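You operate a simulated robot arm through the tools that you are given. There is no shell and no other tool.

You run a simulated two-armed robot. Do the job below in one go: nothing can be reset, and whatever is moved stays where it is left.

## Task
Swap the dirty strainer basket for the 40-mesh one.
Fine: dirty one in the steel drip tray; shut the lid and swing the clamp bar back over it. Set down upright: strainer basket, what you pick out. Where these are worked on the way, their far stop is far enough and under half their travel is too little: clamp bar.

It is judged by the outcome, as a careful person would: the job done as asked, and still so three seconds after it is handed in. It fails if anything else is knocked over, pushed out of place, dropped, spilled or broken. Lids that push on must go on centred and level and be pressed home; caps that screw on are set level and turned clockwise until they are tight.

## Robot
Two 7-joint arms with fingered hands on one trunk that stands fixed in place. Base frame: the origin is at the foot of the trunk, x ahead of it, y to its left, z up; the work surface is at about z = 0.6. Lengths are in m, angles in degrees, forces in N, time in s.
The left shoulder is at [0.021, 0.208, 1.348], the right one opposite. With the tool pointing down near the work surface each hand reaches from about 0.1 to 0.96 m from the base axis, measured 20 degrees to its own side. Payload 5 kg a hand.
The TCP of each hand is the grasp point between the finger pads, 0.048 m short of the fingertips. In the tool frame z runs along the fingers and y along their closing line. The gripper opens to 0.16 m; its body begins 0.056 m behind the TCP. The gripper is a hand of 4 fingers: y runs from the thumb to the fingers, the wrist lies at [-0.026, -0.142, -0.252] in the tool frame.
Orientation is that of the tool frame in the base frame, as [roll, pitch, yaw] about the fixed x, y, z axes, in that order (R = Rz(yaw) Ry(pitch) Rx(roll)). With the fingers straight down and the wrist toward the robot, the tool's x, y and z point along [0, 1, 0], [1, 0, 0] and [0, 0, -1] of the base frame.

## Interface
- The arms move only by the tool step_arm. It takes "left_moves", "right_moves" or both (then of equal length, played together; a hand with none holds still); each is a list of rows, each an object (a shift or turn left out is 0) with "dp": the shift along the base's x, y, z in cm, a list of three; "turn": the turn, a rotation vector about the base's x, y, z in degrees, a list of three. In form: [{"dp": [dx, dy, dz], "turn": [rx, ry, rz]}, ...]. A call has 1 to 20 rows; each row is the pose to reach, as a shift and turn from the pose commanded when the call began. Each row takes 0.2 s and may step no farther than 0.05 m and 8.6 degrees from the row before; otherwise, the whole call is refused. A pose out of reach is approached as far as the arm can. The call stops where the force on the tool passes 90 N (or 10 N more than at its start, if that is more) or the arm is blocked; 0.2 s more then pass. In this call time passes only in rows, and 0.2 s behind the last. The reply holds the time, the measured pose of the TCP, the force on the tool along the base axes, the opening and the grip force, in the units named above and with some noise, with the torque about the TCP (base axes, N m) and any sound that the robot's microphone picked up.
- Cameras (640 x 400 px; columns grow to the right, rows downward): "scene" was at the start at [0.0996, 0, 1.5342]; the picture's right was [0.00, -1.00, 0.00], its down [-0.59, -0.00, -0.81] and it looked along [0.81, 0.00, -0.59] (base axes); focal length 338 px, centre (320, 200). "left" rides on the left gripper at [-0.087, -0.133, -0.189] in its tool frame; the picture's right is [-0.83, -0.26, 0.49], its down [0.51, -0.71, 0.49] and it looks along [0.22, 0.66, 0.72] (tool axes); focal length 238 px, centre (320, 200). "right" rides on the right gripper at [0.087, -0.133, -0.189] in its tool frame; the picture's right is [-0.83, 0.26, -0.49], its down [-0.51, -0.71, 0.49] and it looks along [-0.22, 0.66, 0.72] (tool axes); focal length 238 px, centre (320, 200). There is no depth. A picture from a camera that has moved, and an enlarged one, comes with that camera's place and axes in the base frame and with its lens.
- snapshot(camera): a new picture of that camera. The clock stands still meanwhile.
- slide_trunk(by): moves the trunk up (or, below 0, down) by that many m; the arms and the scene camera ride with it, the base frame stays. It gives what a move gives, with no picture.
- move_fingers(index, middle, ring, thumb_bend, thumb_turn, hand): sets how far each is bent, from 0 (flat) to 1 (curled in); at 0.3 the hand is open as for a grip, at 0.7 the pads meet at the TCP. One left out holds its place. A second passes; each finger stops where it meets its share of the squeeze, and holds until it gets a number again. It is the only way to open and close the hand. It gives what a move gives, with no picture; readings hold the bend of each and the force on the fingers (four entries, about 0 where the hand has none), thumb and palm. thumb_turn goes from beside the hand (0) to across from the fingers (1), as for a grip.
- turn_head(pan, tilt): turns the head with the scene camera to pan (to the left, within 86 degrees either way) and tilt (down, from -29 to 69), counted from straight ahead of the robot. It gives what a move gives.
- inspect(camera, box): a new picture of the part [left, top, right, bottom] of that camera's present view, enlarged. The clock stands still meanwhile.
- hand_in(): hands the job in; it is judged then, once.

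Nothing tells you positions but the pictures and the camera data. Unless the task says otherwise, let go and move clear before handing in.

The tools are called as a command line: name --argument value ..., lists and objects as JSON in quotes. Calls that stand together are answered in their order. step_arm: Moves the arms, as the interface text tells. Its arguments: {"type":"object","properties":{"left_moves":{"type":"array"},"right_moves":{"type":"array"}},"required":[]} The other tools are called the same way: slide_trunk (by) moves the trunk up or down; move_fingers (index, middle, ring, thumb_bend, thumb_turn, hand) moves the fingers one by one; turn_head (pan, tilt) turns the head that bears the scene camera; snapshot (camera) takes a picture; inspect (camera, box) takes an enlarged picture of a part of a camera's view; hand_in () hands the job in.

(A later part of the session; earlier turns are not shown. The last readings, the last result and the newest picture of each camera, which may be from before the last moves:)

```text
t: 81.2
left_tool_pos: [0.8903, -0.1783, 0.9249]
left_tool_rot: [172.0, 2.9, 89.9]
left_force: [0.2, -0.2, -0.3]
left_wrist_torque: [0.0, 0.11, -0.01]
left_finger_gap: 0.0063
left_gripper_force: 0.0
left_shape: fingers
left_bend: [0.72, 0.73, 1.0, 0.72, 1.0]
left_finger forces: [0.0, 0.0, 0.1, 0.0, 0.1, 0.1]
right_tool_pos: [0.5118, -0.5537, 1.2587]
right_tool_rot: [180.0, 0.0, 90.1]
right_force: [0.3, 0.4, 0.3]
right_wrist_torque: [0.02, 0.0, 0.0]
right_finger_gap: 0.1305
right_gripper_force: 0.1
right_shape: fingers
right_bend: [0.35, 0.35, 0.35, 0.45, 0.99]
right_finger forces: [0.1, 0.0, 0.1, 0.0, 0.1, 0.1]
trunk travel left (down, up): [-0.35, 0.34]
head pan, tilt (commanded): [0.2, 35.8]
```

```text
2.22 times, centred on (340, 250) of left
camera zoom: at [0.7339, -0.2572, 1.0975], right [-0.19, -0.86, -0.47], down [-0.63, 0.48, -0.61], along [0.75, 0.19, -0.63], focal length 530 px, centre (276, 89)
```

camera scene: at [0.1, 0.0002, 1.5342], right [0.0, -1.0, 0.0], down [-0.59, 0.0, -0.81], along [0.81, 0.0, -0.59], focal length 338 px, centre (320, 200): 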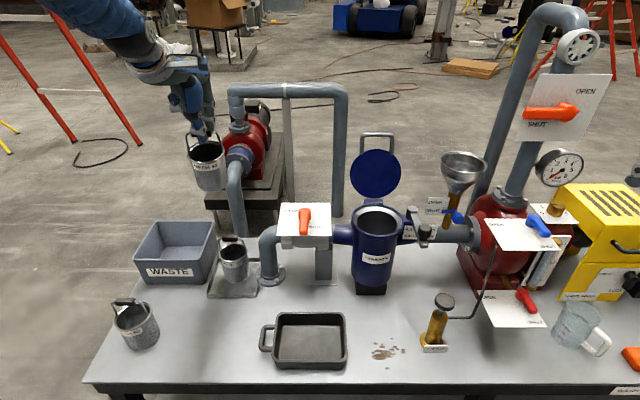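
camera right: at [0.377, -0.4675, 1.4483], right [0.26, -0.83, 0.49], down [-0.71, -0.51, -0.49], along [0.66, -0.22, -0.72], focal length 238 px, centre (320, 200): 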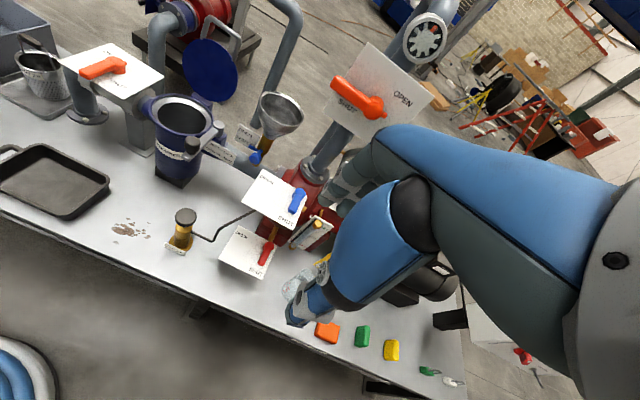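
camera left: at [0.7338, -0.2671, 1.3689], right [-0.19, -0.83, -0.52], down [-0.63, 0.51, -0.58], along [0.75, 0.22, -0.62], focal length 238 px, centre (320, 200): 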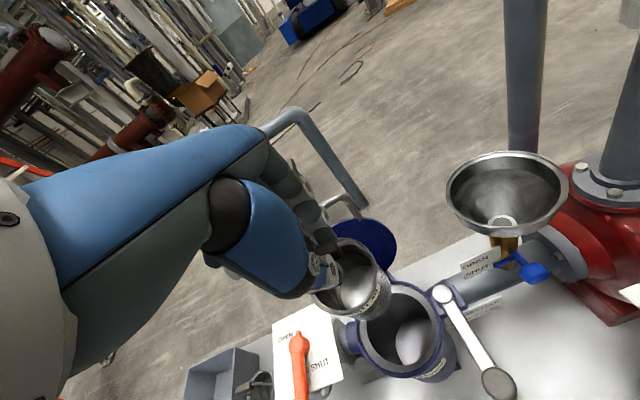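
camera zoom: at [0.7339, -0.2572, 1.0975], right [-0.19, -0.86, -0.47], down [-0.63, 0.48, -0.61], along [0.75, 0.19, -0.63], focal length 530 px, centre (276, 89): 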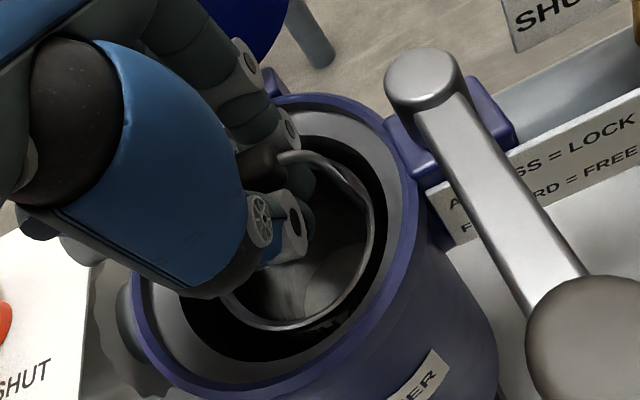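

Still free. I continue downward toward the seat in 1 cm steps, watching the force.

step_arm --left_moves '[{"dp": [0, 0, -1.0]}, {"dp": [0, 0, -2.0]}, {"dp": [0, 0, -3.0]}]'

inspect --camera "right" --box '[130, 30, 250, 140]'

inspect --camera "left" --box '[240, 160, 440, 340]'

```text
t: 82.0
left_tool_pos: [0.8889, -0.1796, 0.8931]
left_tool_rot: [172.0, 2.9, 89.9]
left_force: [0.6, -0.7, -1.0]
left_wrist_torque: [0.01, 0.08, -0.01]
left_finger_gap: 0.0064
left_gripper_force: 0.0
left_shape: fingers
left_bend: [0.72, 0.73, 1.0, 0.72, 1.0]
left_finger forces: [0.0, 0.0, 0.0, 0.0, 0.0, 0.0]
right_tool_pos: [0.5115, -0.5535, 1.2588]
right_tool_rot: [-179.8, -0.1, 90.0]
right_force: [0.1, -0.3, 0.0]
right_wrist_torque: [0.04, 0.05, 0.04]
right_finger_gap: 0.1306
right_gripper_force: 0.1
right_shape: fingers
right_bend: [0.35, 0.35, 0.35, 0.45, 0.99]
right_finger forces: [0.0, 0.0, 0.1, 0.0, 0.1, 0.1]
trunk travel left (down, up): [-0.35, 0.34]
head pan, tilt (commanded): [0.2, 35.8]
```

```text
3.64 times, centred on (190, 85) of right
camera zoom: at [0.3785, -0.4673, 1.4479], right [0.26, -0.83, 0.49], down [-0.71, -0.51, -0.49], along [0.66, -0.22, -0.72], focal length 867 px, centre (793, 618)
```

zoom: 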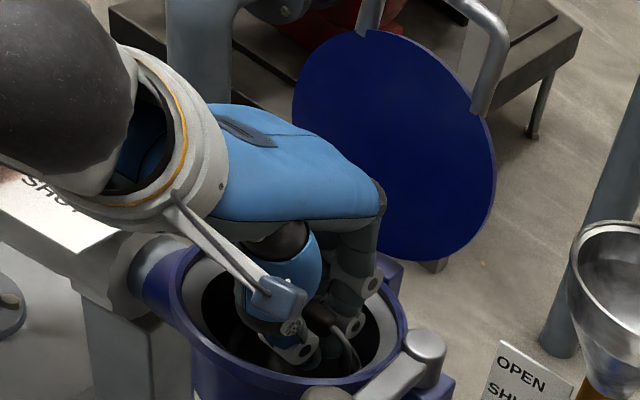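

```text
2.22 times, centred on (340, 250) of left
camera zoom: at [0.7333, -0.2575, 1.066], right [-0.19, -0.86, -0.47], down [-0.63, 0.48, -0.61], along [0.75, 0.18, -0.64], focal length 530 px, centre (276, 89)
```

zoom: 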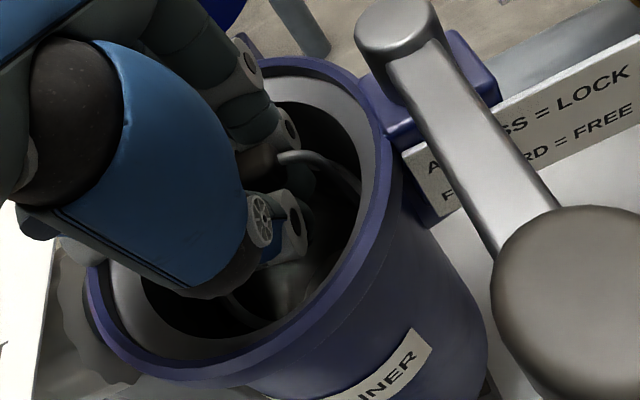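

Nearly there; I go on in half-centimetre steps until the basket takes its own weight.

step_arm --left_moves '[{"dp": [0, 0, -0.5]}, {"dp": [0, 0, -1.0]}, {"dp": [0, 0, -1.5]}]'

inspect --camera "right" --box '[130, 30, 250, 140]'

inspect --camera "left" --box '[240, 160, 440, 340]'

inspect --camera "scene" --box '[330, 170, 430, 250]'

```text
t: 82.8
left_tool_pos: [0.8886, -0.1794, 0.8824]
left_tool_rot: [171.7, 3.0, 89.9]
left_force: [-6.7, 1.2, 9.6]
left_wrist_torque: [0.23, -0.76, 0.19]
left_finger_gap: 0.0065
left_gripper_force: 6.4
left_shape: fingers
left_bend: [0.72, 0.73, 1.0, 0.72, 1.0]
left_finger forces: [0.0, 13.3, 0.0, 0.0, 0.1, 0.1]
right_tool_pos: [0.5099, -0.5524, 1.2598]
right_tool_rot: [180.0, 0.0, 90.1]
right_force: [1.3, 0.0, -0.3]
right_wrist_torque: [0.0, 0.03, -0.01]
right_finger_gap: 0.1306
right_gripper_force: 0.0
right_shape: fingers
right_bend: [0.35, 0.35, 0.35, 0.45, 0.99]
right_finger forces: [0.0, 0.1, 0.0, 0.0, 0.0, 0.0]
trunk travel left (down, up): [-0.35, 0.34]
head pan, tilt (commanded): [0.2, 35.8]
```

```text
3.64 times, centred on (190, 85) of right
camera zoom: at [0.3764, -0.467, 1.4487], right [0.26, -0.83, 0.49], down [-0.71, -0.51, -0.49], along [0.66, -0.22, -0.72], focal length 867 px, centre (793, 618)
```

zoom: 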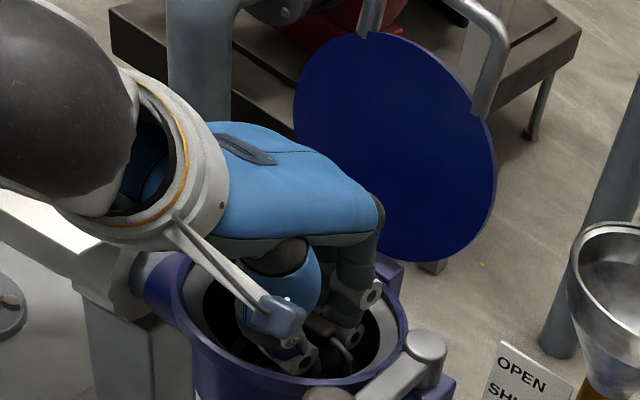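

```text
2.22 times, centred on (340, 250) of left
camera zoom: at [0.7323, -0.2576, 1.0543], right [-0.19, -0.86, -0.47], down [-0.63, 0.48, -0.61], along [0.75, 0.18, -0.63], focal length 530 px, centre (276, 89)
```

zoom: 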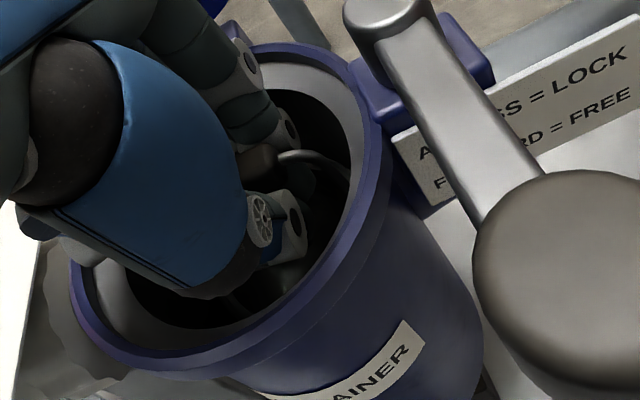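

```text
5.00 times, centred on (380, 210) of scene
camera zoom: at [0.0981, -0.0001, 1.5345], right [0.0, -1.0, 0.0], down [-0.58, 0.0, -0.81], along [0.81, 0.0, -0.58], focal length 1690 px, centre (20, 150)
```

zoom: 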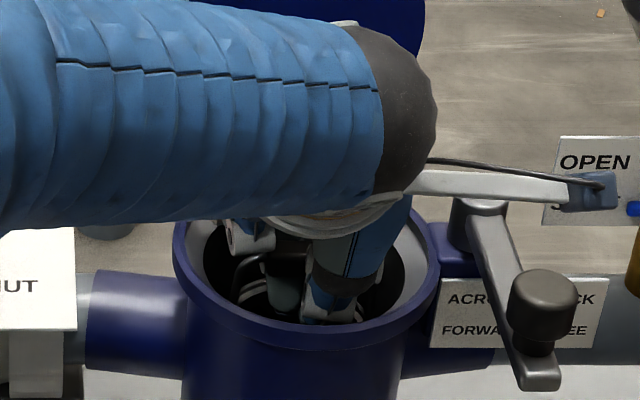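

The middle finger's back touches the ring (13 N); I shift 0.7 cm toward me and continue the last centimetre.

step_arm --left_moves '[{"dp": [-0.6, 0, 0.3]}, {"dp": [-0.8, 0, -0.2]}, {"dp": [-0.8, 0, -0.7]}]'

inspect --camera "left" --box '[240, 160, 440, 340]'

inspect --camera "scene" --box '[330, 170, 430, 250]'

```text
t: 83.6
left_tool_pos: [0.8845, -0.1771, 0.8786]
left_tool_rot: [171.4, 3.1, 90.0]
left_force: [17.4, -1.3, 26.6]
left_wrist_torque: [-0.02, 1.43, 0.1]
left_finger_gap: 0.0056
left_gripper_force: 16.6
left_shape: fingers
left_bend: [0.72, 0.73, 1.0, 0.71, 1.0]
left_finger forces: [0.0, 3.4, 0.1, 0.0, 29.4, 0.1]
right_tool_pos: [0.5105, -0.5532, 1.2605]
right_tool_rot: [179.9, 0.1, 90.0]
right_force: [-0.7, -0.7, -0.1]
right_wrist_torque: [0.01, -0.03, -0.01]
right_finger_gap: 0.1306
right_gripper_force: 0.1
right_shape: fingers
right_bend: [0.35, 0.35, 0.35, 0.45, 0.99]
right_finger forces: [0.0, 0.0, 0.0, 0.0, 0.0, 0.0]
trunk travel left (down, up): [-0.35, 0.34]
head pan, tilt (commanded): [0.2, 35.8]
```

```text
2.22 times, centred on (340, 250) of left
camera zoom: at [0.7271, -0.2561, 1.0502], right [-0.18, -0.86, -0.47], down [-0.63, 0.47, -0.62], along [0.76, 0.19, -0.63], focal length 530 px, centre (276, 89)
```

zoom: 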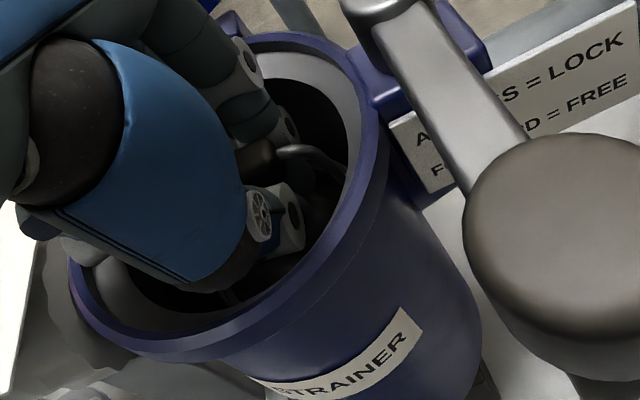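

```text
5.00 times, centred on (380, 210) of scene
camera zoom: at [0.0986, 0.0002, 1.5346], right [0.0, -1.0, 0.0], down [-0.58, 0.0, -0.81], along [0.81, 0.0, -0.58], focal length 1690 px, centre (20, 150)
```

zoom: 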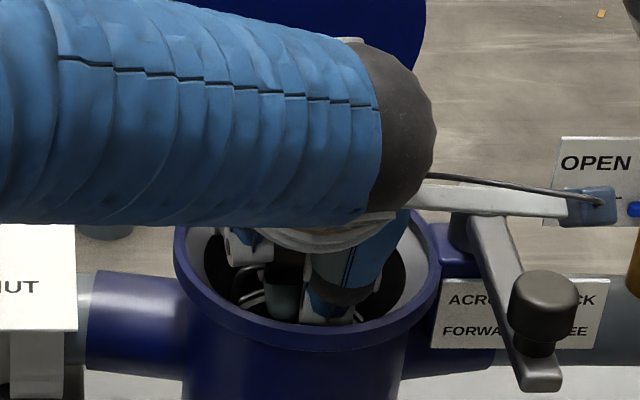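

The hand itself is at its depth limit here (thumb and fingers touch the ring on both sides), so I can't open at the seat with this hook grip. The careful way is to lift the basket back out, set it down on the bench and re-pinch it at the fingertips with the hand vertical, so it hangs plumb.

step_arm --left_moves '[{"dp": [0.5, 0, 1.0]}, {"dp": [0.8, 0, 2.5]}, {"dp": [0.8, 0, 4.5]}, {"dp": [0.8, 0, 6.5]}, {"dp": [0.8, 0, 9.0]}, {"dp": [0.8, 0, 11.5]}, {"dp": [0.8, 0, 14.0]}, {"dp": [0.8, 0, 16.5]}, {"dp": [0.8, 0, 19.0]}, {"dp": [0.8, 0, 22.0]}, {"dp": [0.8, 0, 25.0]}, {"dp": [0.8, 0, 28.0]}, {"dp": [0.8, 0, 31.0]}, {"dp": [0.8, 0, 33.0]}]'

inspect --camera "scene" --box '[320, 100, 440, 250]'

inspect --camera "right" --box '[100, 0, 280, 170]'

```text
t: 86.6
left_tool_pos: [0.8896, -0.1797, 1.2021]
left_tool_rot: [172.0, 2.9, 90.0]
left_force: [0.3, 0.4, -2.0]
left_wrist_torque: [-0.04, -0.05, 0.02]
left_finger_gap: 0.0065
left_gripper_force: 0.1
left_shape: fingers
left_bend: [0.72, 0.73, 1.0, 0.71, 1.0]
left_finger forces: [0.0, 0.0, 0.0, 0.0, 0.0, 0.1]
right_tool_pos: [0.5097, -0.5535, 1.2593]
right_tool_rot: [180.0, 0.0, 90.0]
right_force: [-1.3, -0.3, -0.1]
right_wrist_torque: [0.02, -0.02, 0.0]
right_finger_gap: 0.1308
right_gripper_force: 0.0
right_shape: fingers
right_bend: [0.35, 0.35, 0.35, 0.45, 0.99]
right_finger forces: [0.1, 0.0, 0.0, 0.0, 0.0, 0.1]
trunk travel left (down, up): [-0.35, 0.34]
head pan, tilt (commanded): [0.2, 35.8]
```

```text
2.67 times, centred on (380, 175) of scene
camera zoom: at [0.0993, -0.0003, 1.5343], right [0.0, -1.0, 0.0], down [-0.58, 0.0, -0.81], along [0.81, 0.0, -0.58], focal length 902 px, centre (160, 267)
```

zoom: 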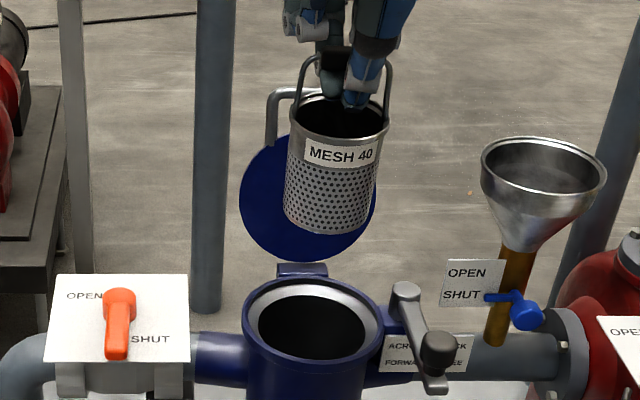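

```text
2.35 times, centred on (190, 85) of right
camera zoom: at [0.3776, -0.4672, 1.4482], right [0.26, -0.83, 0.49], down [-0.71, -0.51, -0.49], along [0.66, -0.22, -0.72], focal length 561 px, centre (626, 471)
```

zoom: 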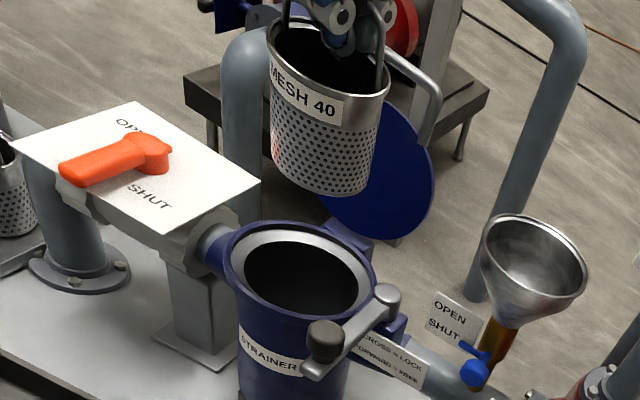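

The basket hangs securely. I carry it back left and over the free bench spot at about (0.68, 0.31).

step_arm --left_moves '[{"dp": [0, 3, 0]}, {"dp": [0.1, 6.5, 0]}, {"dp": [0.2, 10.5, 0]}, {"dp": [0.4, 14.5, 0]}, {"dp": [0.6, 18.5, 0]}, {"dp": [0.8, 22.5, 0]}, {"dp": [1.0, 26.5, 0], "turn": [1, 0, 0]}, {"dp": [1.2, 30.5, 0], "turn": [2, 0, 0]}, {"dp": [1.3, 34.5, 0], "turn": [3, 0, 0]}, {"dp": [1.4, 38.5, 0], "turn": [3, 0, 0]}, {"dp": [0.5, 42, 0], "turn": [3, 0, 0]}, {"dp": [-2, 45, 0], "turn": [3, 0, 0]}, {"dp": [-5.5, 47, 0], "turn": [3, 0, 0]}, {"dp": [-9.5, 48, -1], "turn": [3, 0, 0]}, {"dp": [-13, 48.5, -3], "turn": [3, 0, 0]}, {"dp": [-16, 49, -6], "turn": [3, 0, 0]}, {"dp": [-19, 49, -9], "turn": [3, 0, 0]}, {"dp": [-21, 49, -12], "turn": [3, 0, 0]}]'

snapshot --camera "scene"

inspect --camera "scene" --box '[130, 180, 290, 360]'

```text
t: 90.4
left_tool_pos: [0.681, 0.3114, 1.0829]
left_tool_rot: [171.9, -0.1, 89.9]
left_force: [1.2, 0.5, -0.9]
left_wrist_torque: [-0.06, 0.19, -0.01]
left_finger_gap: 0.0062
left_gripper_force: 0.0
left_shape: fingers
left_bend: [0.72, 0.73, 1.0, 0.72, 1.0]
left_finger forces: [0.0, 0.0, 0.1, 0.0, 0.0, 0.1]
right_tool_pos: [0.5111, -0.5524, 1.2591]
right_tool_rot: [-179.9, -0.1, 90.0]
right_force: [1.0, 0.1, -0.1]
right_wrist_torque: [-0.04, 0.04, 0.01]
right_finger_gap: 0.1307
right_gripper_force: 0.1
right_shape: fingers
right_bend: [0.35, 0.35, 0.35, 0.45, 0.99]
right_finger forces: [0.0, 0.0, 0.0, 0.0, 0.1, 0.0]
trunk travel left (down, up): [-0.35, 0.34]
head pan, tilt (commanded): [0.2, 35.8]
```

```text
taken
camera scene: at [0.1007, 0.0006, 1.5341], right [0.0, -1.0, 0.0], down [-0.59, 0.0, -0.81], along [0.81, 0.0, -0.59], focal length 338 px, centre (320, 200)
```

scene: 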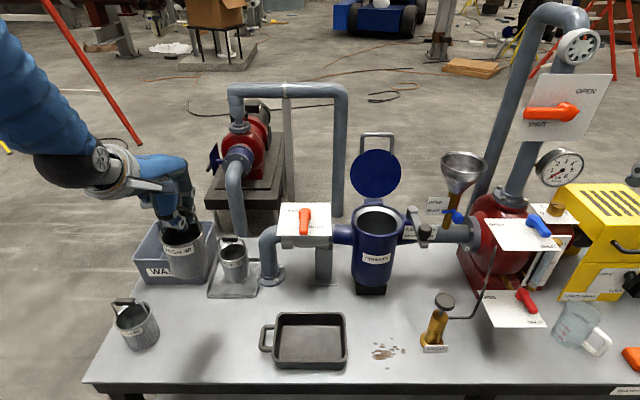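

```text
2.22 times, centred on (210, 270) of scene
camera zoom: at [0.1007, 0.0006, 1.5341], right [0.0, -1.0, 0.0], down [-0.59, 0.0, -0.81], along [0.81, 0.0, -0.59], focal length 751 px, centre (564, 44)
```

zoom: 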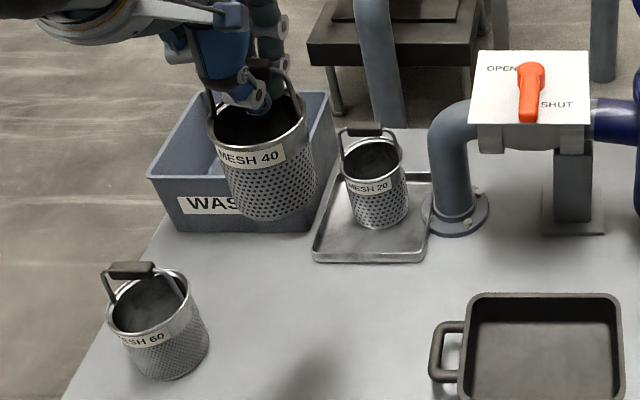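

The MESH 40 basket is over a free patch of bench. I lower it, bringing the hand to vertical at the same time.

step_arm --left_moves '[{"dp": [0, 0, -4], "turn": [0, 1, 0]}, {"dp": [0, 0, -8], "turn": [0, 2, 0]}, {"dp": [0, 0, -12], "turn": [0, 3, 0]}, {"dp": [0, 0, -16], "turn": [0, 4, 0]}, {"dp": [0, 0, -20], "turn": [0, 5, 0]}, {"dp": [0, 0, -24], "turn": [0, 6, 0]}, {"dp": [0, 0, -27], "turn": [0, 7, 0]}, {"dp": [0, 0, -29], "turn": [0, 8, 0]}]'

step_arm --left_moves '[{"dp": [0, 0, -0.7]}, {"dp": [0, 0, -1.4]}]'

inspect --camera "scene" --box '[150, 230, 270, 370]'

inspect --camera "left" --box '[240, 180, 460, 380]'

```text
t: 92.2
left_tool_pos: [0.6777, 0.3118, 0.7925]
left_tool_rot: [179.9, 0.0, 89.9]
left_force: [0.3, 0.5, -1.3]
left_wrist_torque: [0.01, 0.1, -0.01]
left_finger_gap: 0.0064
left_gripper_force: 0.1
left_shape: fingers
left_bend: [0.72, 0.73, 1.0, 0.72, 1.0]
left_finger forces: [0.2, 0.1, 0.0, 0.0, 0.1, 0.0]
right_tool_pos: [0.5112, -0.5524, 1.2593]
right_tool_rot: [-179.9, 0.1, 89.9]
right_force: [0.8, 0.4, 0.2]
right_wrist_torque: [-0.02, 0.04, -0.01]
right_finger_gap: 0.1308
right_gripper_force: 0.0
right_shape: fingers
right_bend: [0.35, 0.35, 0.35, 0.45, 0.99]
right_finger forces: [0.0, 0.1, 0.0, 0.0, 0.0, 0.0]
trunk travel left (down, up): [-0.35, 0.34]
head pan, tilt (commanded): [0.2, 35.8]
```

```text
t: 92.8
left_tool_pos: [0.6789, 0.3108, 0.7791]
left_tool_rot: [179.9, -0.1, 89.8]
left_force: [0.0, 0.6, -1.7]
left_wrist_torque: [-0.03, 0.02, -0.01]
left_finger_gap: 0.0063
left_gripper_force: 0.6
left_shape: fingers
left_bend: [0.72, 0.73, 1.0, 0.72, 1.0]
left_finger forces: [0.3, 0.0, 0.0, 0.1, 0.0, 0.0]
right_tool_pos: [0.5105, -0.5526, 1.2589]
right_tool_rot: [180.0, 0.0, 90.0]
right_force: [0.1, 0.6, -0.2]
right_wrist_torque: [-0.01, 0.02, -0.01]
right_finger_gap: 0.1309
right_gripper_force: 0.1
right_shape: fingers
right_bend: [0.35, 0.35, 0.35, 0.45, 0.99]
right_finger forces: [0.1, 0.0, 0.0, 0.0, 0.0, 0.0]
trunk travel left (down, up): [-0.35, 0.34]
head pan, tilt (commanded): [0.2, 35.8]
```

```text
2.86 times, centred on (210, 300) of scene
camera zoom: at [0.0998, 0.0001, 1.5342], right [0.0, -1.0, 0.0], down [-0.59, 0.0, -0.81], along [0.81, 0.0, -0.59], focal length 966 px, centre (634, -86)
```

zoom: 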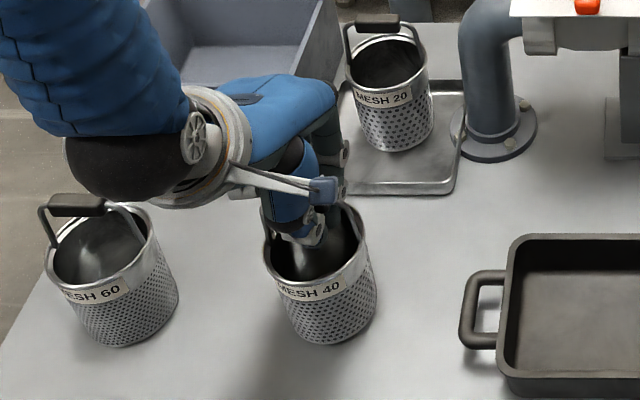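

```text
2.00 times, centred on (350, 280) of left
camera zoom: at [0.5481, 0.2235, 0.9674], right [-0.26, -0.83, -0.49], down [-0.71, 0.51, -0.49], along [0.66, 0.22, -0.72], focal length 477 px, centre (260, 40)
```

zoom: 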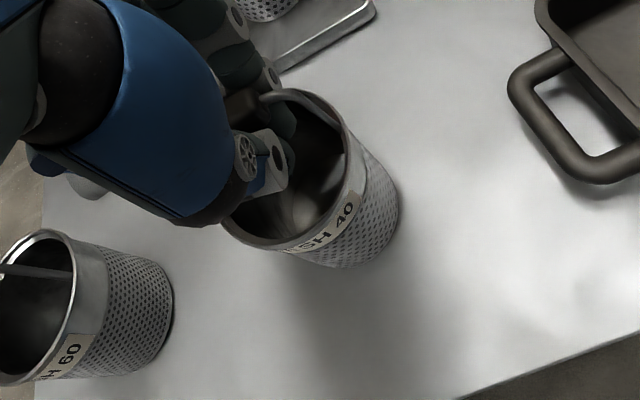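

Not quite standing yet. I lower in tiny steps.

step_arm --left_moves '[{"dp": [0, 0, -0.4]}, {"dp": [0, 0, -0.8]}]'

step_arm --left_moves '[{"dp": [0, 0, -0.4]}, {"dp": [0, 0, -0.8]}]'

inspect --camera "scene" --box '[150, 230, 270, 370]'

inspect --camera "left" --box '[240, 180, 460, 380]'

```text
t: 93.4
left_tool_pos: [0.6791, 0.3107, 0.7712]
left_tool_rot: [-179.9, -0.1, 89.9]
left_force: [-0.1, -0.2, 0.7]
left_wrist_torque: [-0.02, 0.02, 0.01]
left_finger_gap: 0.0063
left_gripper_force: 0.0
left_shape: fingers
left_bend: [0.72, 0.73, 1.0, 0.72, 1.0]
left_finger forces: [0.0, 0.1, 0.0, 0.0, 0.0, 0.0]
right_tool_pos: [0.5099, -0.5535, 1.2589]
right_tool_rot: [180.0, -0.1, 90.0]
right_force: [0.2, 0.9, 0.1]
right_wrist_torque: [-0.01, -0.02, -0.02]
right_finger_gap: 0.1306
right_gripper_force: 0.0
right_shape: fingers
right_bend: [0.35, 0.35, 0.35, 0.45, 0.99]
right_finger forces: [0.1, 0.0, 0.0, 0.0, 0.0, 0.1]
trunk travel left (down, up): [-0.35, 0.34]
head pan, tilt (commanded): [0.2, 35.8]
```

```text
t: 94.0
left_tool_pos: [0.678, 0.3109, 0.7628]
left_tool_rot: [180.0, -0.2, 89.9]
left_force: [0.4, -0.5, 1.0]
left_wrist_torque: [0.01, 0.02, 0.03]
left_finger_gap: 0.0064
left_gripper_force: 0.1
left_shape: fingers
left_bend: [0.72, 0.73, 1.0, 0.72, 1.0]
left_finger forces: [0.0, 0.1, 0.0, 0.0, 0.0, 0.0]
right_tool_pos: [0.5115, -0.5531, 1.2606]
right_tool_rot: [180.0, 0.0, 90.0]
right_force: [0.1, 0.0, 0.8]
right_wrist_torque: [-0.02, -0.01, -0.02]
right_finger_gap: 0.1307
right_gripper_force: 0.1
right_shape: fingers
right_bend: [0.35, 0.35, 0.35, 0.45, 0.99]
right_finger forces: [0.1, 0.0, 0.1, 0.0, 0.0, 0.0]
trunk travel left (down, up): [-0.35, 0.34]
head pan, tilt (commanded): [0.2, 35.8]
```

```text
2.86 times, centred on (210, 300) of scene
camera zoom: at [0.0997, 0.0, 1.5342], right [0.0, -1.0, 0.0], down [-0.59, 0.0, -0.81], along [0.81, 0.0, -0.59], focal length 966 px, centre (634, -86)
```

zoom: 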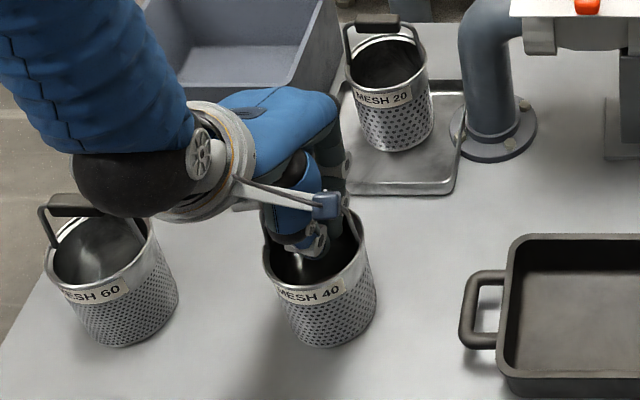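

```text
2.00 times, centred on (350, 280) of left
camera zoom: at [0.5476, 0.2241, 0.9516], right [-0.26, -0.83, -0.49], down [-0.71, 0.51, -0.49], along [0.66, 0.22, -0.72], focal length 477 px, centre (260, 40)
```

zoom: 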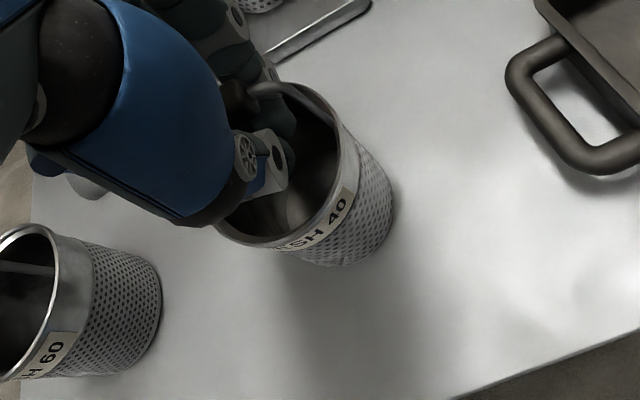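

The basket stands on the bench. I open the hand and raise it 4 cm so the pad will sit near the fingertips.

move_fingers --hand "left" --index 0.55 --middle 0.55 --thumb_bend 0.55

step_arm --left_moves '[{"dp": [0, 0, 1.5]}, {"dp": [0, 0, 3.0]}, {"dp": [0, 0, 4.5]}]'

inspect --camera "scene" --box '[150, 230, 270, 370]'

inspect --camera "left" --box '[240, 180, 460, 380]'

```text
t: 95.0
left_tool_pos: [0.6792, 0.3116, 0.7657]
left_tool_rot: [179.7, -0.2, 89.9]
left_force: [-2.0, 3.3, 21.6]
left_wrist_torque: [0.16, -0.36, 0.1]
left_finger_gap: 0.0454
left_gripper_force: 15.5
left_shape: fingers
left_bend: [0.61, 0.58, 1.0, 0.61, 1.0]
left_finger forces: [12.7, 8.2, 0.1, 0.0, 10.3, 0.0]
right_tool_pos: [0.5081, -0.5532, 1.2597]
right_tool_rot: [179.9, 0.1, 90.0]
right_force: [-0.1, 0.3, 0.3]
right_wrist_torque: [0.01, -0.01, -0.01]
right_finger_gap: 0.1305
right_gripper_force: 0.1
right_shape: fingers
right_bend: [0.35, 0.35, 0.35, 0.45, 0.99]
right_finger forces: [0.1, 0.1, 0.0, 0.0, 0.1, 0.0]
trunk travel left (down, up): [-0.35, 0.34]
head pan, tilt (commanded): [0.2, 35.8]
```

```text
t: 95.8
left_tool_pos: [0.6787, 0.3117, 0.8079]
left_tool_rot: [-180.0, -0.1, 89.9]
left_force: [0.1, 0.4, -1.1]
left_wrist_torque: [-0.02, -0.05, 0.01]
left_finger_gap: 0.0703
left_gripper_force: 0.0
left_shape: fingers
left_bend: [0.55, 0.55, 1.0, 0.55, 1.0]
left_finger forces: [0.1, 0.1, 0.1, 0.0, 0.0, 0.0]
right_tool_pos: [0.5111, -0.5529, 1.2592]
right_tool_rot: [180.0, 0.0, 90.0]
right_force: [-0.8, -0.6, -0.7]
right_wrist_torque: [0.02, -0.01, 0.02]
right_finger_gap: 0.1308
right_gripper_force: 0.0
right_shape: fingers
right_bend: [0.35, 0.35, 0.35, 0.45, 0.99]
right_finger forces: [0.1, 0.0, 0.0, 0.0, 0.0, 0.0]
trunk travel left (down, up): [-0.35, 0.34]
head pan, tilt (commanded): [0.2, 35.8]
```

```text
2.86 times, centred on (210, 300) of scene
camera zoom: at [0.0996, -0.0003, 1.5342], right [0.0, -1.0, 0.0], down [-0.58, 0.0, -0.81], along [0.81, 0.0, -0.58], focal length 966 px, centre (634, -86)
```

zoom: 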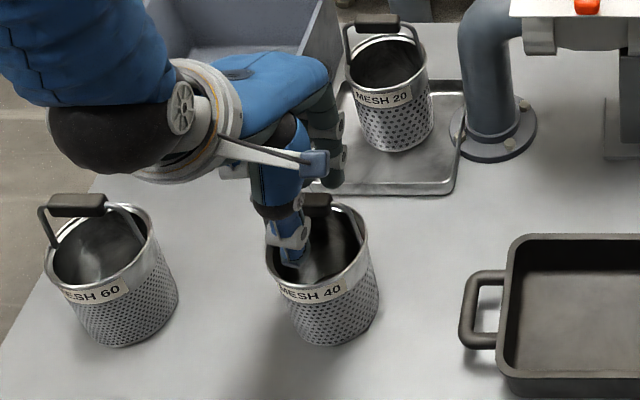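

```text
2.00 times, centred on (350, 280) of left
camera zoom: at [0.5474, 0.2235, 0.9968], right [-0.26, -0.83, -0.49], down [-0.71, 0.51, -0.49], along [0.66, 0.22, -0.72], focal length 477 px, centre (260, 40)
```

zoom: 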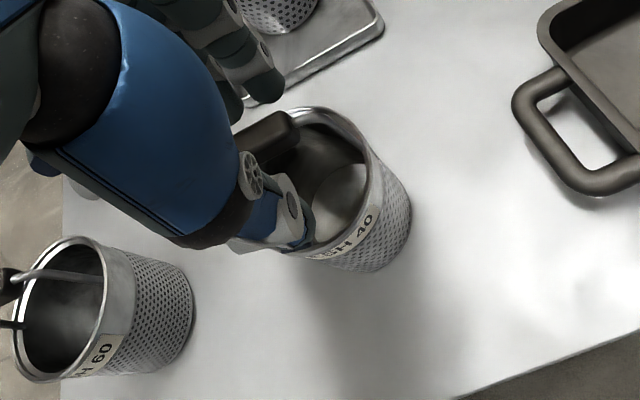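

The basket stands well. I centre the vertical hand on the pad (0.8 cm forward, 0.4 cm right) and pinch it near the fingertips.

step_arm --left_moves '[{"dp": [0.4, -0.2, 0]}, {"dp": [0.8, -0.4, -0.2]}]'

move_fingers --hand "left" --index 0.69 --middle 0.69 --thumb_bend 0.64

inspect --camera "scene" --box '[150, 230, 270, 370]'

inspect --camera "left" --box '[240, 180, 460, 380]'

```text
t: 96.4
left_tool_pos: [0.6869, 0.3065, 0.8063]
left_tool_rot: [-180.0, 0.0, 89.8]
left_force: [1.5, -0.4, -0.6]
left_wrist_torque: [-0.01, 0.02, 0.02]
left_finger_gap: 0.0708
left_gripper_force: 0.0
left_shape: fingers
left_bend: [0.55, 0.55, 1.0, 0.55, 1.0]
left_finger forces: [0.0, 0.1, 0.0, 0.0, 0.0, 0.0]
right_tool_pos: [0.5094, -0.5529, 1.2591]
right_tool_rot: [-179.9, 0.0, 90.0]
right_force: [0.9, -0.5, -0.5]
right_wrist_torque: [-0.01, -0.01, 0.0]
right_finger_gap: 0.1307
right_gripper_force: 0.1
right_shape: fingers
right_bend: [0.35, 0.35, 0.35, 0.45, 0.99]
right_finger forces: [0.0, 0.1, 0.0, 0.1, 0.1, 0.1]
trunk travel left (down, up): [-0.35, 0.34]
head pan, tilt (commanded): [0.2, 35.8]
```

```text
t: 97.4
left_tool_pos: [0.6879, 0.3061, 0.8053]
left_tool_rot: [-179.9, -0.2, 89.8]
left_force: [0.1, -0.9, 0.0]
left_wrist_torque: [-0.01, -0.03, -0.01]
left_finger_gap: 0.0282
left_gripper_force: 1.5
left_shape: fingers
left_bend: [0.68, 0.69, 1.0, 0.63, 1.0]
left_finger forces: [0.6, 0.6, 0.0, 0.0, 1.3, 0.0]
right_tool_pos: [0.51, -0.5536, 1.2587]
right_tool_rot: [-180.0, 0.0, 90.0]
right_force: [0.5, -0.1, 0.0]
right_wrist_torque: [0.02, 0.0, 0.01]
right_finger_gap: 0.1309
right_gripper_force: 0.0
right_shape: fingers
right_bend: [0.35, 0.35, 0.35, 0.45, 0.99]
right_finger forces: [0.0, 0.0, 0.1, 0.0, 0.1, 0.1]
trunk travel left (down, up): [-0.35, 0.34]
head pan, tilt (commanded): [0.2, 35.8]
```

```text
2.86 times, centred on (210, 300) of scene
camera zoom: at [0.0997, 0.0, 1.5342], right [0.0, -1.0, 0.0], down [-0.59, 0.0, -0.81], along [0.81, 0.0, -0.59], focal length 966 px, centre (634, -86)
```

zoom: 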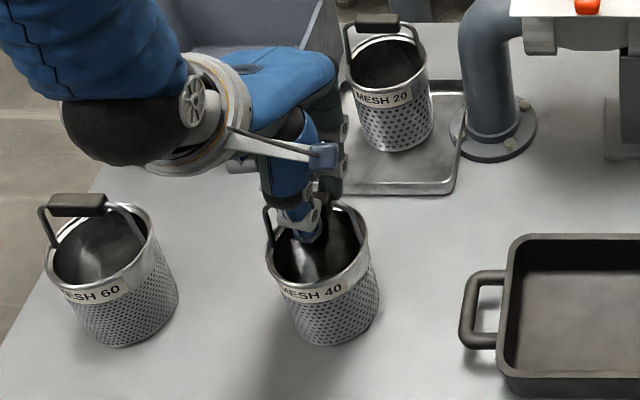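

```text
2.00 times, centred on (350, 280) of left
camera zoom: at [0.5559, 0.2201, 0.9943], right [-0.26, -0.83, -0.49], down [-0.71, 0.51, -0.49], along [0.66, 0.22, -0.72], focal length 477 px, centre (260, 40)
```

zoom: 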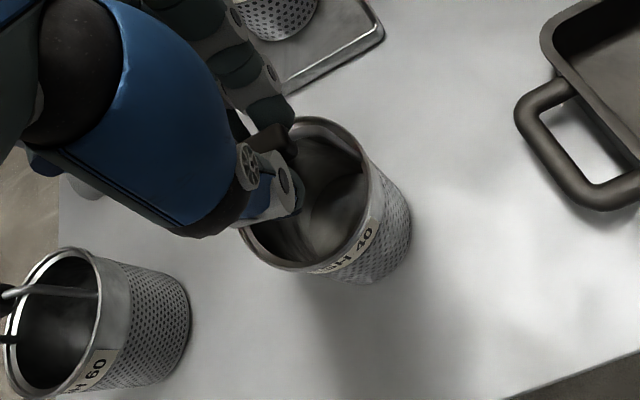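

Balanced light contact on both sides, the basket hasn't shifted. I tighten and lift.

move_fingers --hand "left" --index 0.78 --middle 0.78 --thumb_bend 0.74

step_arm --left_moves '[{"dp": [0, 0, 1.5]}, {"dp": [0, 0, 3.5]}, {"dp": [0, 0, 6]}, {"dp": [0, 0, 9]}]'

inspect --camera "scene" --box '[150, 210, 270, 350]'

inspect --camera "left" --box '[240, 180, 460, 380]'

```text
t: 98.4
left_tool_pos: [0.6868, 0.3071, 0.806]
left_tool_rot: [-180.0, -0.1, 90.0]
left_force: [-1.0, -0.2, 1.1]
left_wrist_torque: [0.01, 0.13, -0.04]
left_finger_gap: 0.0255
left_gripper_force: 23.2
left_shape: fingers
left_bend: [0.72, 0.72, 1.0, 0.65, 1.0]
left_finger forces: [11.6, 11.8, 0.0, 0.1, 23.4, 0.0]
right_tool_pos: [0.5105, -0.5533, 1.2585]
right_tool_rot: [-180.0, 0.1, 90.0]
right_force: [0.0, -1.1, -0.2]
right_wrist_torque: [0.02, -0.02, -0.01]
right_finger_gap: 0.1305
right_gripper_force: 0.1
right_shape: fingers
right_bend: [0.35, 0.35, 0.35, 0.45, 0.99]
right_finger forces: [0.0, 0.0, 0.0, 0.0, 0.1, 0.0]
trunk travel left (down, up): [-0.35, 0.34]
head pan, tilt (commanded): [0.2, 35.8]
```

```text
t: 99.4
left_tool_pos: [0.6848, 0.3074, 0.8969]
left_tool_rot: [-180.0, -0.1, 89.9]
left_force: [-2.0, -0.7, -1.7]
left_wrist_torque: [-0.05, -0.06, 0.02]
left_finger_gap: 0.0256
left_gripper_force: 22.9
left_shape: fingers
left_bend: [0.72, 0.72, 1.0, 0.65, 1.0]
left_finger forces: [12.3, 10.5, 0.0, 0.0, 23.2, 0.0]
right_tool_pos: [0.509, -0.5532, 1.2583]
right_tool_rot: [-180.0, -0.1, 89.9]
right_force: [-0.7, -1.5, -0.5]
right_wrist_torque: [0.0, -0.08, 0.0]
right_finger_gap: 0.1308
right_gripper_force: 0.0
right_shape: fingers
right_bend: [0.35, 0.35, 0.35, 0.45, 0.99]
right_finger forces: [0.0, 0.0, 0.0, 0.1, 0.1, 0.0]
trunk travel left (down, up): [-0.35, 0.34]
head pan, tilt (commanded): [0.2, 35.8]
```

```text
2.86 times, centred on (210, 280) of scene
camera zoom: at [0.0987, -0.0005, 1.5343], right [0.0, -1.0, 0.0], down [-0.58, 0.0, -0.81], along [0.81, 0.0, -0.58], focal length 966 px, centre (634, -29)
```

zoom: 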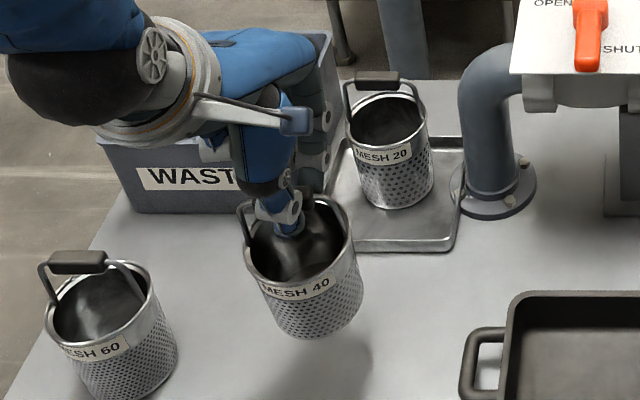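

```text
2.00 times, centred on (350, 280) of left
camera zoom: at [0.5541, 0.2199, 1.085], right [-0.26, -0.83, -0.49], down [-0.71, 0.51, -0.49], along [0.66, 0.22, -0.72], focal length 477 px, centre (260, 40)
```

zoom: 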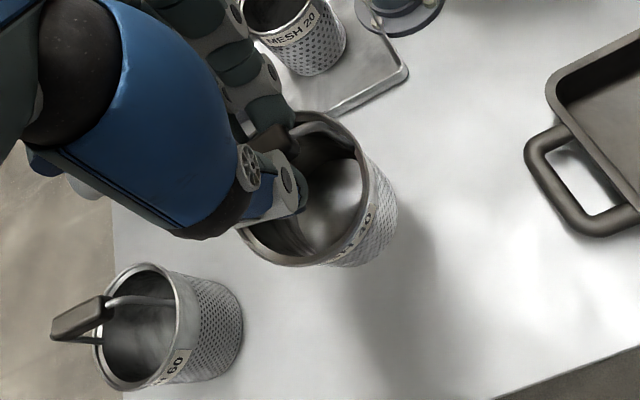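

Plumb so far. I raise it and carry it the same way to the strainer.

step_arm --left_moves '[{"dp": [0, 0, 4]}, {"dp": [0, 0, 8]}, {"dp": [0, 0, 12]}, {"dp": [0, 0, 16]}, {"dp": [0, 0, 20]}, {"dp": [2, 0, 23.5]}, {"dp": [5, 0, 26.5]}, {"dp": [8, 0, 29]}, {"dp": [12, 0, 30.5]}, {"dp": [16, 0, 30.5]}, {"dp": [19, -1.5, 30.5]}, {"dp": [20.5, -5, 30.5]}, {"dp": [20.6, -9, 30.5]}, {"dp": [20.6, -13, 30.5]}, {"dp": [20.6, -17, 30.5]}, {"dp": [20.6, -21, 30.5]}, {"dp": [20.6, -25, 30.5]}]'

step_arm --left_moves '[{"dp": [0, -3.5, 0]}, {"dp": [0, -7.5, 0]}, {"dp": [0, -11.5, 0]}, {"dp": [0, -15.5, 0]}, {"dp": [0, -19, 0]}, {"dp": [0, -22, 0]}, {"dp": [0, -23.8, 0]}]'

inspect --camera "scene" --box '[320, 100, 440, 250]'

inspect --camera "right" --box '[100, 0, 280, 170]'

inspect --camera "left" --box '[240, 180, 460, 380]'

```text
t: 103.0
left_tool_pos: [0.8946, 0.0564, 1.2006]
left_tool_rot: [-180.0, -0.1, 90.0]
left_force: [0.4, 0.1, -1.9]
left_wrist_torque: [-0.01, 0.04, -0.02]
left_finger_gap: 0.025
left_gripper_force: 22.8
left_shape: fingers
left_bend: [0.72, 0.72, 1.0, 0.65, 1.0]
left_finger forces: [12.2, 10.4, 0.0, 0.0, 22.7, 0.0]
right_tool_pos: [0.5108, -0.5553, 1.259]
right_tool_rot: [179.9, -0.2, 90.0]
right_force: [0.0, -2.2, -0.9]
right_wrist_torque: [0.13, -0.02, 0.03]
right_finger_gap: 0.1308
right_gripper_force: 0.0
right_shape: fingers
right_bend: [0.35, 0.35, 0.35, 0.45, 0.99]
right_finger forces: [0.0, 0.1, 0.0, 0.0, 0.1, 0.0]
trunk travel left (down, up): [-0.35, 0.34]
head pan, tilt (commanded): [0.2, 35.8]
```

```text
t: 104.6
left_tool_pos: [0.8911, -0.1834, 1.2015]
left_tool_rot: [179.9, -0.1, 89.4]
left_force: [-0.9, -0.6, -0.3]
left_wrist_torque: [0.11, -0.05, 0.07]
left_finger_gap: 0.0249
left_gripper_force: 22.7
left_shape: fingers
left_bend: [0.72, 0.72, 1.0, 0.65, 1.0]
left_finger forces: [12.3, 9.9, 0.0, 0.0, 22.4, 0.0]
left hand out of reach, approached as far as the arm can: row 7
right_tool_pos: [0.5121, -0.5533, 1.2592]
right_tool_rot: [-179.9, -0.1, 89.9]
right_force: [0.1, 0.9, -0.3]
right_wrist_torque: [-0.09, 0.08, 0.03]
right_finger_gap: 0.1306
right_gripper_force: 0.0
right_shape: fingers
right_bend: [0.35, 0.35, 0.35, 0.45, 0.99]
right_finger forces: [0.0, 0.0, 0.0, 0.0, 0.0, 0.0]
trunk travel left (down, up): [-0.35, 0.34]
head pan, tilt (commanded): [0.2, 35.8]
```

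```text
2.67 times, centred on (380, 175) of scene
camera zoom: at [0.1005, -0.0004, 1.5342], right [0.0, -1.0, 0.0], down [-0.59, 0.0, -0.81], along [0.81, 0.0, -0.59], focal length 902 px, centre (160, 267)
```

zoom: 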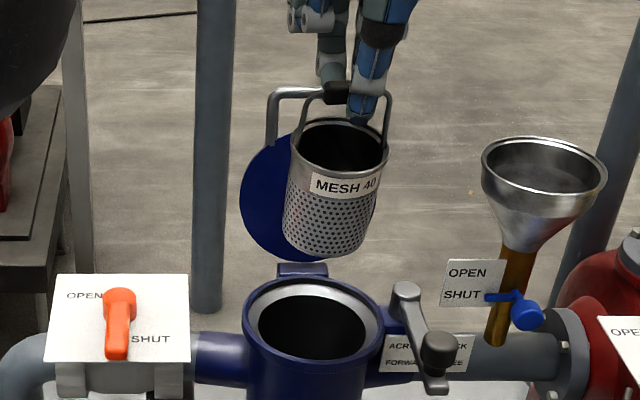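

```text
2.35 times, centred on (190, 85) of right
camera zoom: at [0.3789, -0.467, 1.4479], right [0.26, -0.83, 0.49], down [-0.71, -0.51, -0.49], along [0.66, -0.22, -0.72], focal length 561 px, centre (626, 471)
```

zoom: 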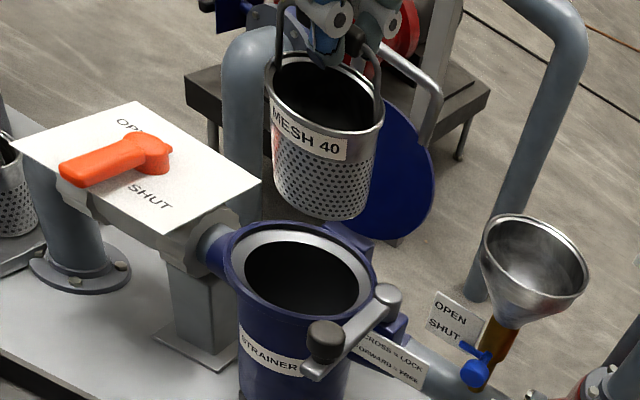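

```text
2.00 times, centred on (350, 280) of left
camera zoom: at [0.759, -0.2688, 1.3906], right [-0.27, -0.83, -0.49], down [-0.7, 0.52, -0.49], along [0.66, 0.21, -0.72], focal length 477 px, centre (260, 40)
```

zoom: 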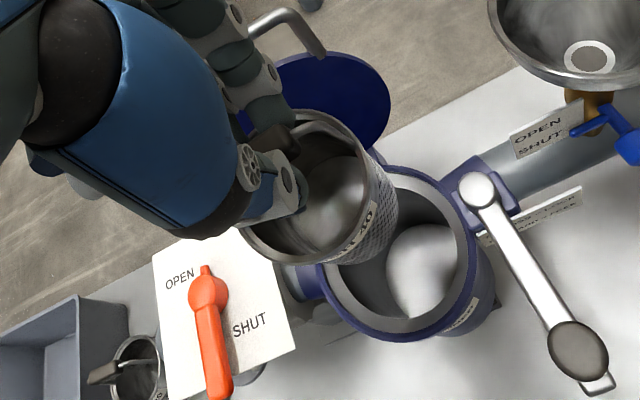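

The basket hangs plumb; the arm is near its reach limit here. A small −3° tilt brings both the basket's centre over the opening (0.894, -0.175) and the wrist back into reach; then I'll use the trunk to lower straight down.

step_arm --left_moves '[{"dp": [0, 0.2, 0], "turn": [0, -1.5, 0]}, {"dp": [0, 0.3, 0], "turn": [0, -3, 0]}, {"dp": [0, 0.3, -2], "turn": [0, -3, 0]}, {"dp": [0, 0.3, -4], "turn": [0, -3, 0]}]'

inspect --camera "scene" --box '[330, 110, 430, 250]'

inspect --camera "right" --box '[120, 0, 260, 140]'

inspect --camera "left" --box '[260, 200, 440, 360]'

```text
t: 105.6
left_tool_pos: [0.8944, -0.1784, 1.1595]
left_tool_rot: [177.0, 0.0, 89.9]
left_force: [0.2, 0.0, -1.0]
left_wrist_torque: [-0.03, 0.04, -0.01]
left_finger_gap: 0.0252
left_gripper_force: 22.9
left_shape: fingers
left_bend: [0.72, 0.72, 1.0, 0.65, 1.0]
left_finger forces: [12.3, 10.4, 0.1, 0.0, 22.9, 0.1]
right_tool_pos: [0.5115, -0.5534, 1.2588]
right_tool_rot: [180.0, 0.0, 90.0]
right_force: [0.6, -0.2, 0.4]
right_wrist_torque: [-0.04, 0.04, 0.02]
right_finger_gap: 0.1307
right_gripper_force: 0.1
right_shape: fingers
right_bend: [0.35, 0.35, 0.35, 0.45, 0.99]
right_finger forces: [0.0, 0.0, 0.1, 0.0, 0.0, 0.0]
trunk travel left (down, up): [-0.35, 0.34]
head pan, tilt (commanded): [0.2, 35.8]
```

```text
2.86 times, centred on (380, 180) of scene
camera zoom: at [0.1002, -0.0004, 1.5342], right [0.0, -1.0, 0.0], down [-0.59, 0.0, -0.81], along [0.81, 0.0, -0.59], focal length 966 px, centre (149, 257)
```

zoom: 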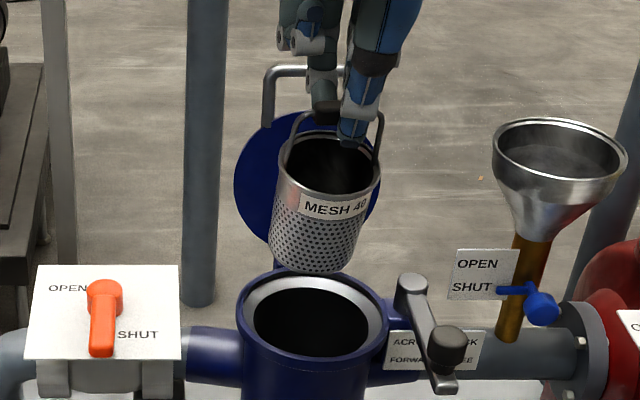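

```text
2.86 times, centred on (190, 70) of right
camera zoom: at [0.3784, -0.4673, 1.4479], right [0.26, -0.83, 0.49], down [-0.71, -0.51, -0.49], along [0.66, -0.22, -0.72], focal length 681 px, centre (691, 571)
```

zoom: 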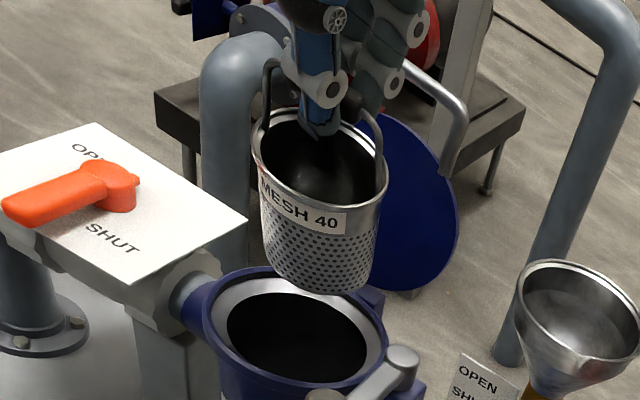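

```text
2.50 times, centred on (350, 280) of left
camera zoom: at [0.7529, -0.2661, 1.3407], right [-0.23, -0.83, -0.5], down [-0.68, 0.51, -0.53], along [0.69, 0.22, -0.69], focal length 596 px, centre (245, 0)
```

zoom: 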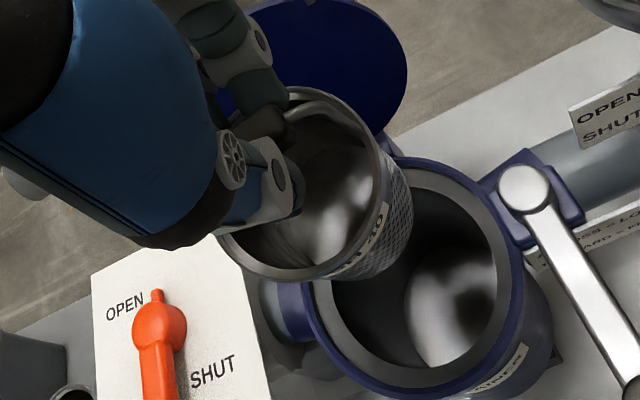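

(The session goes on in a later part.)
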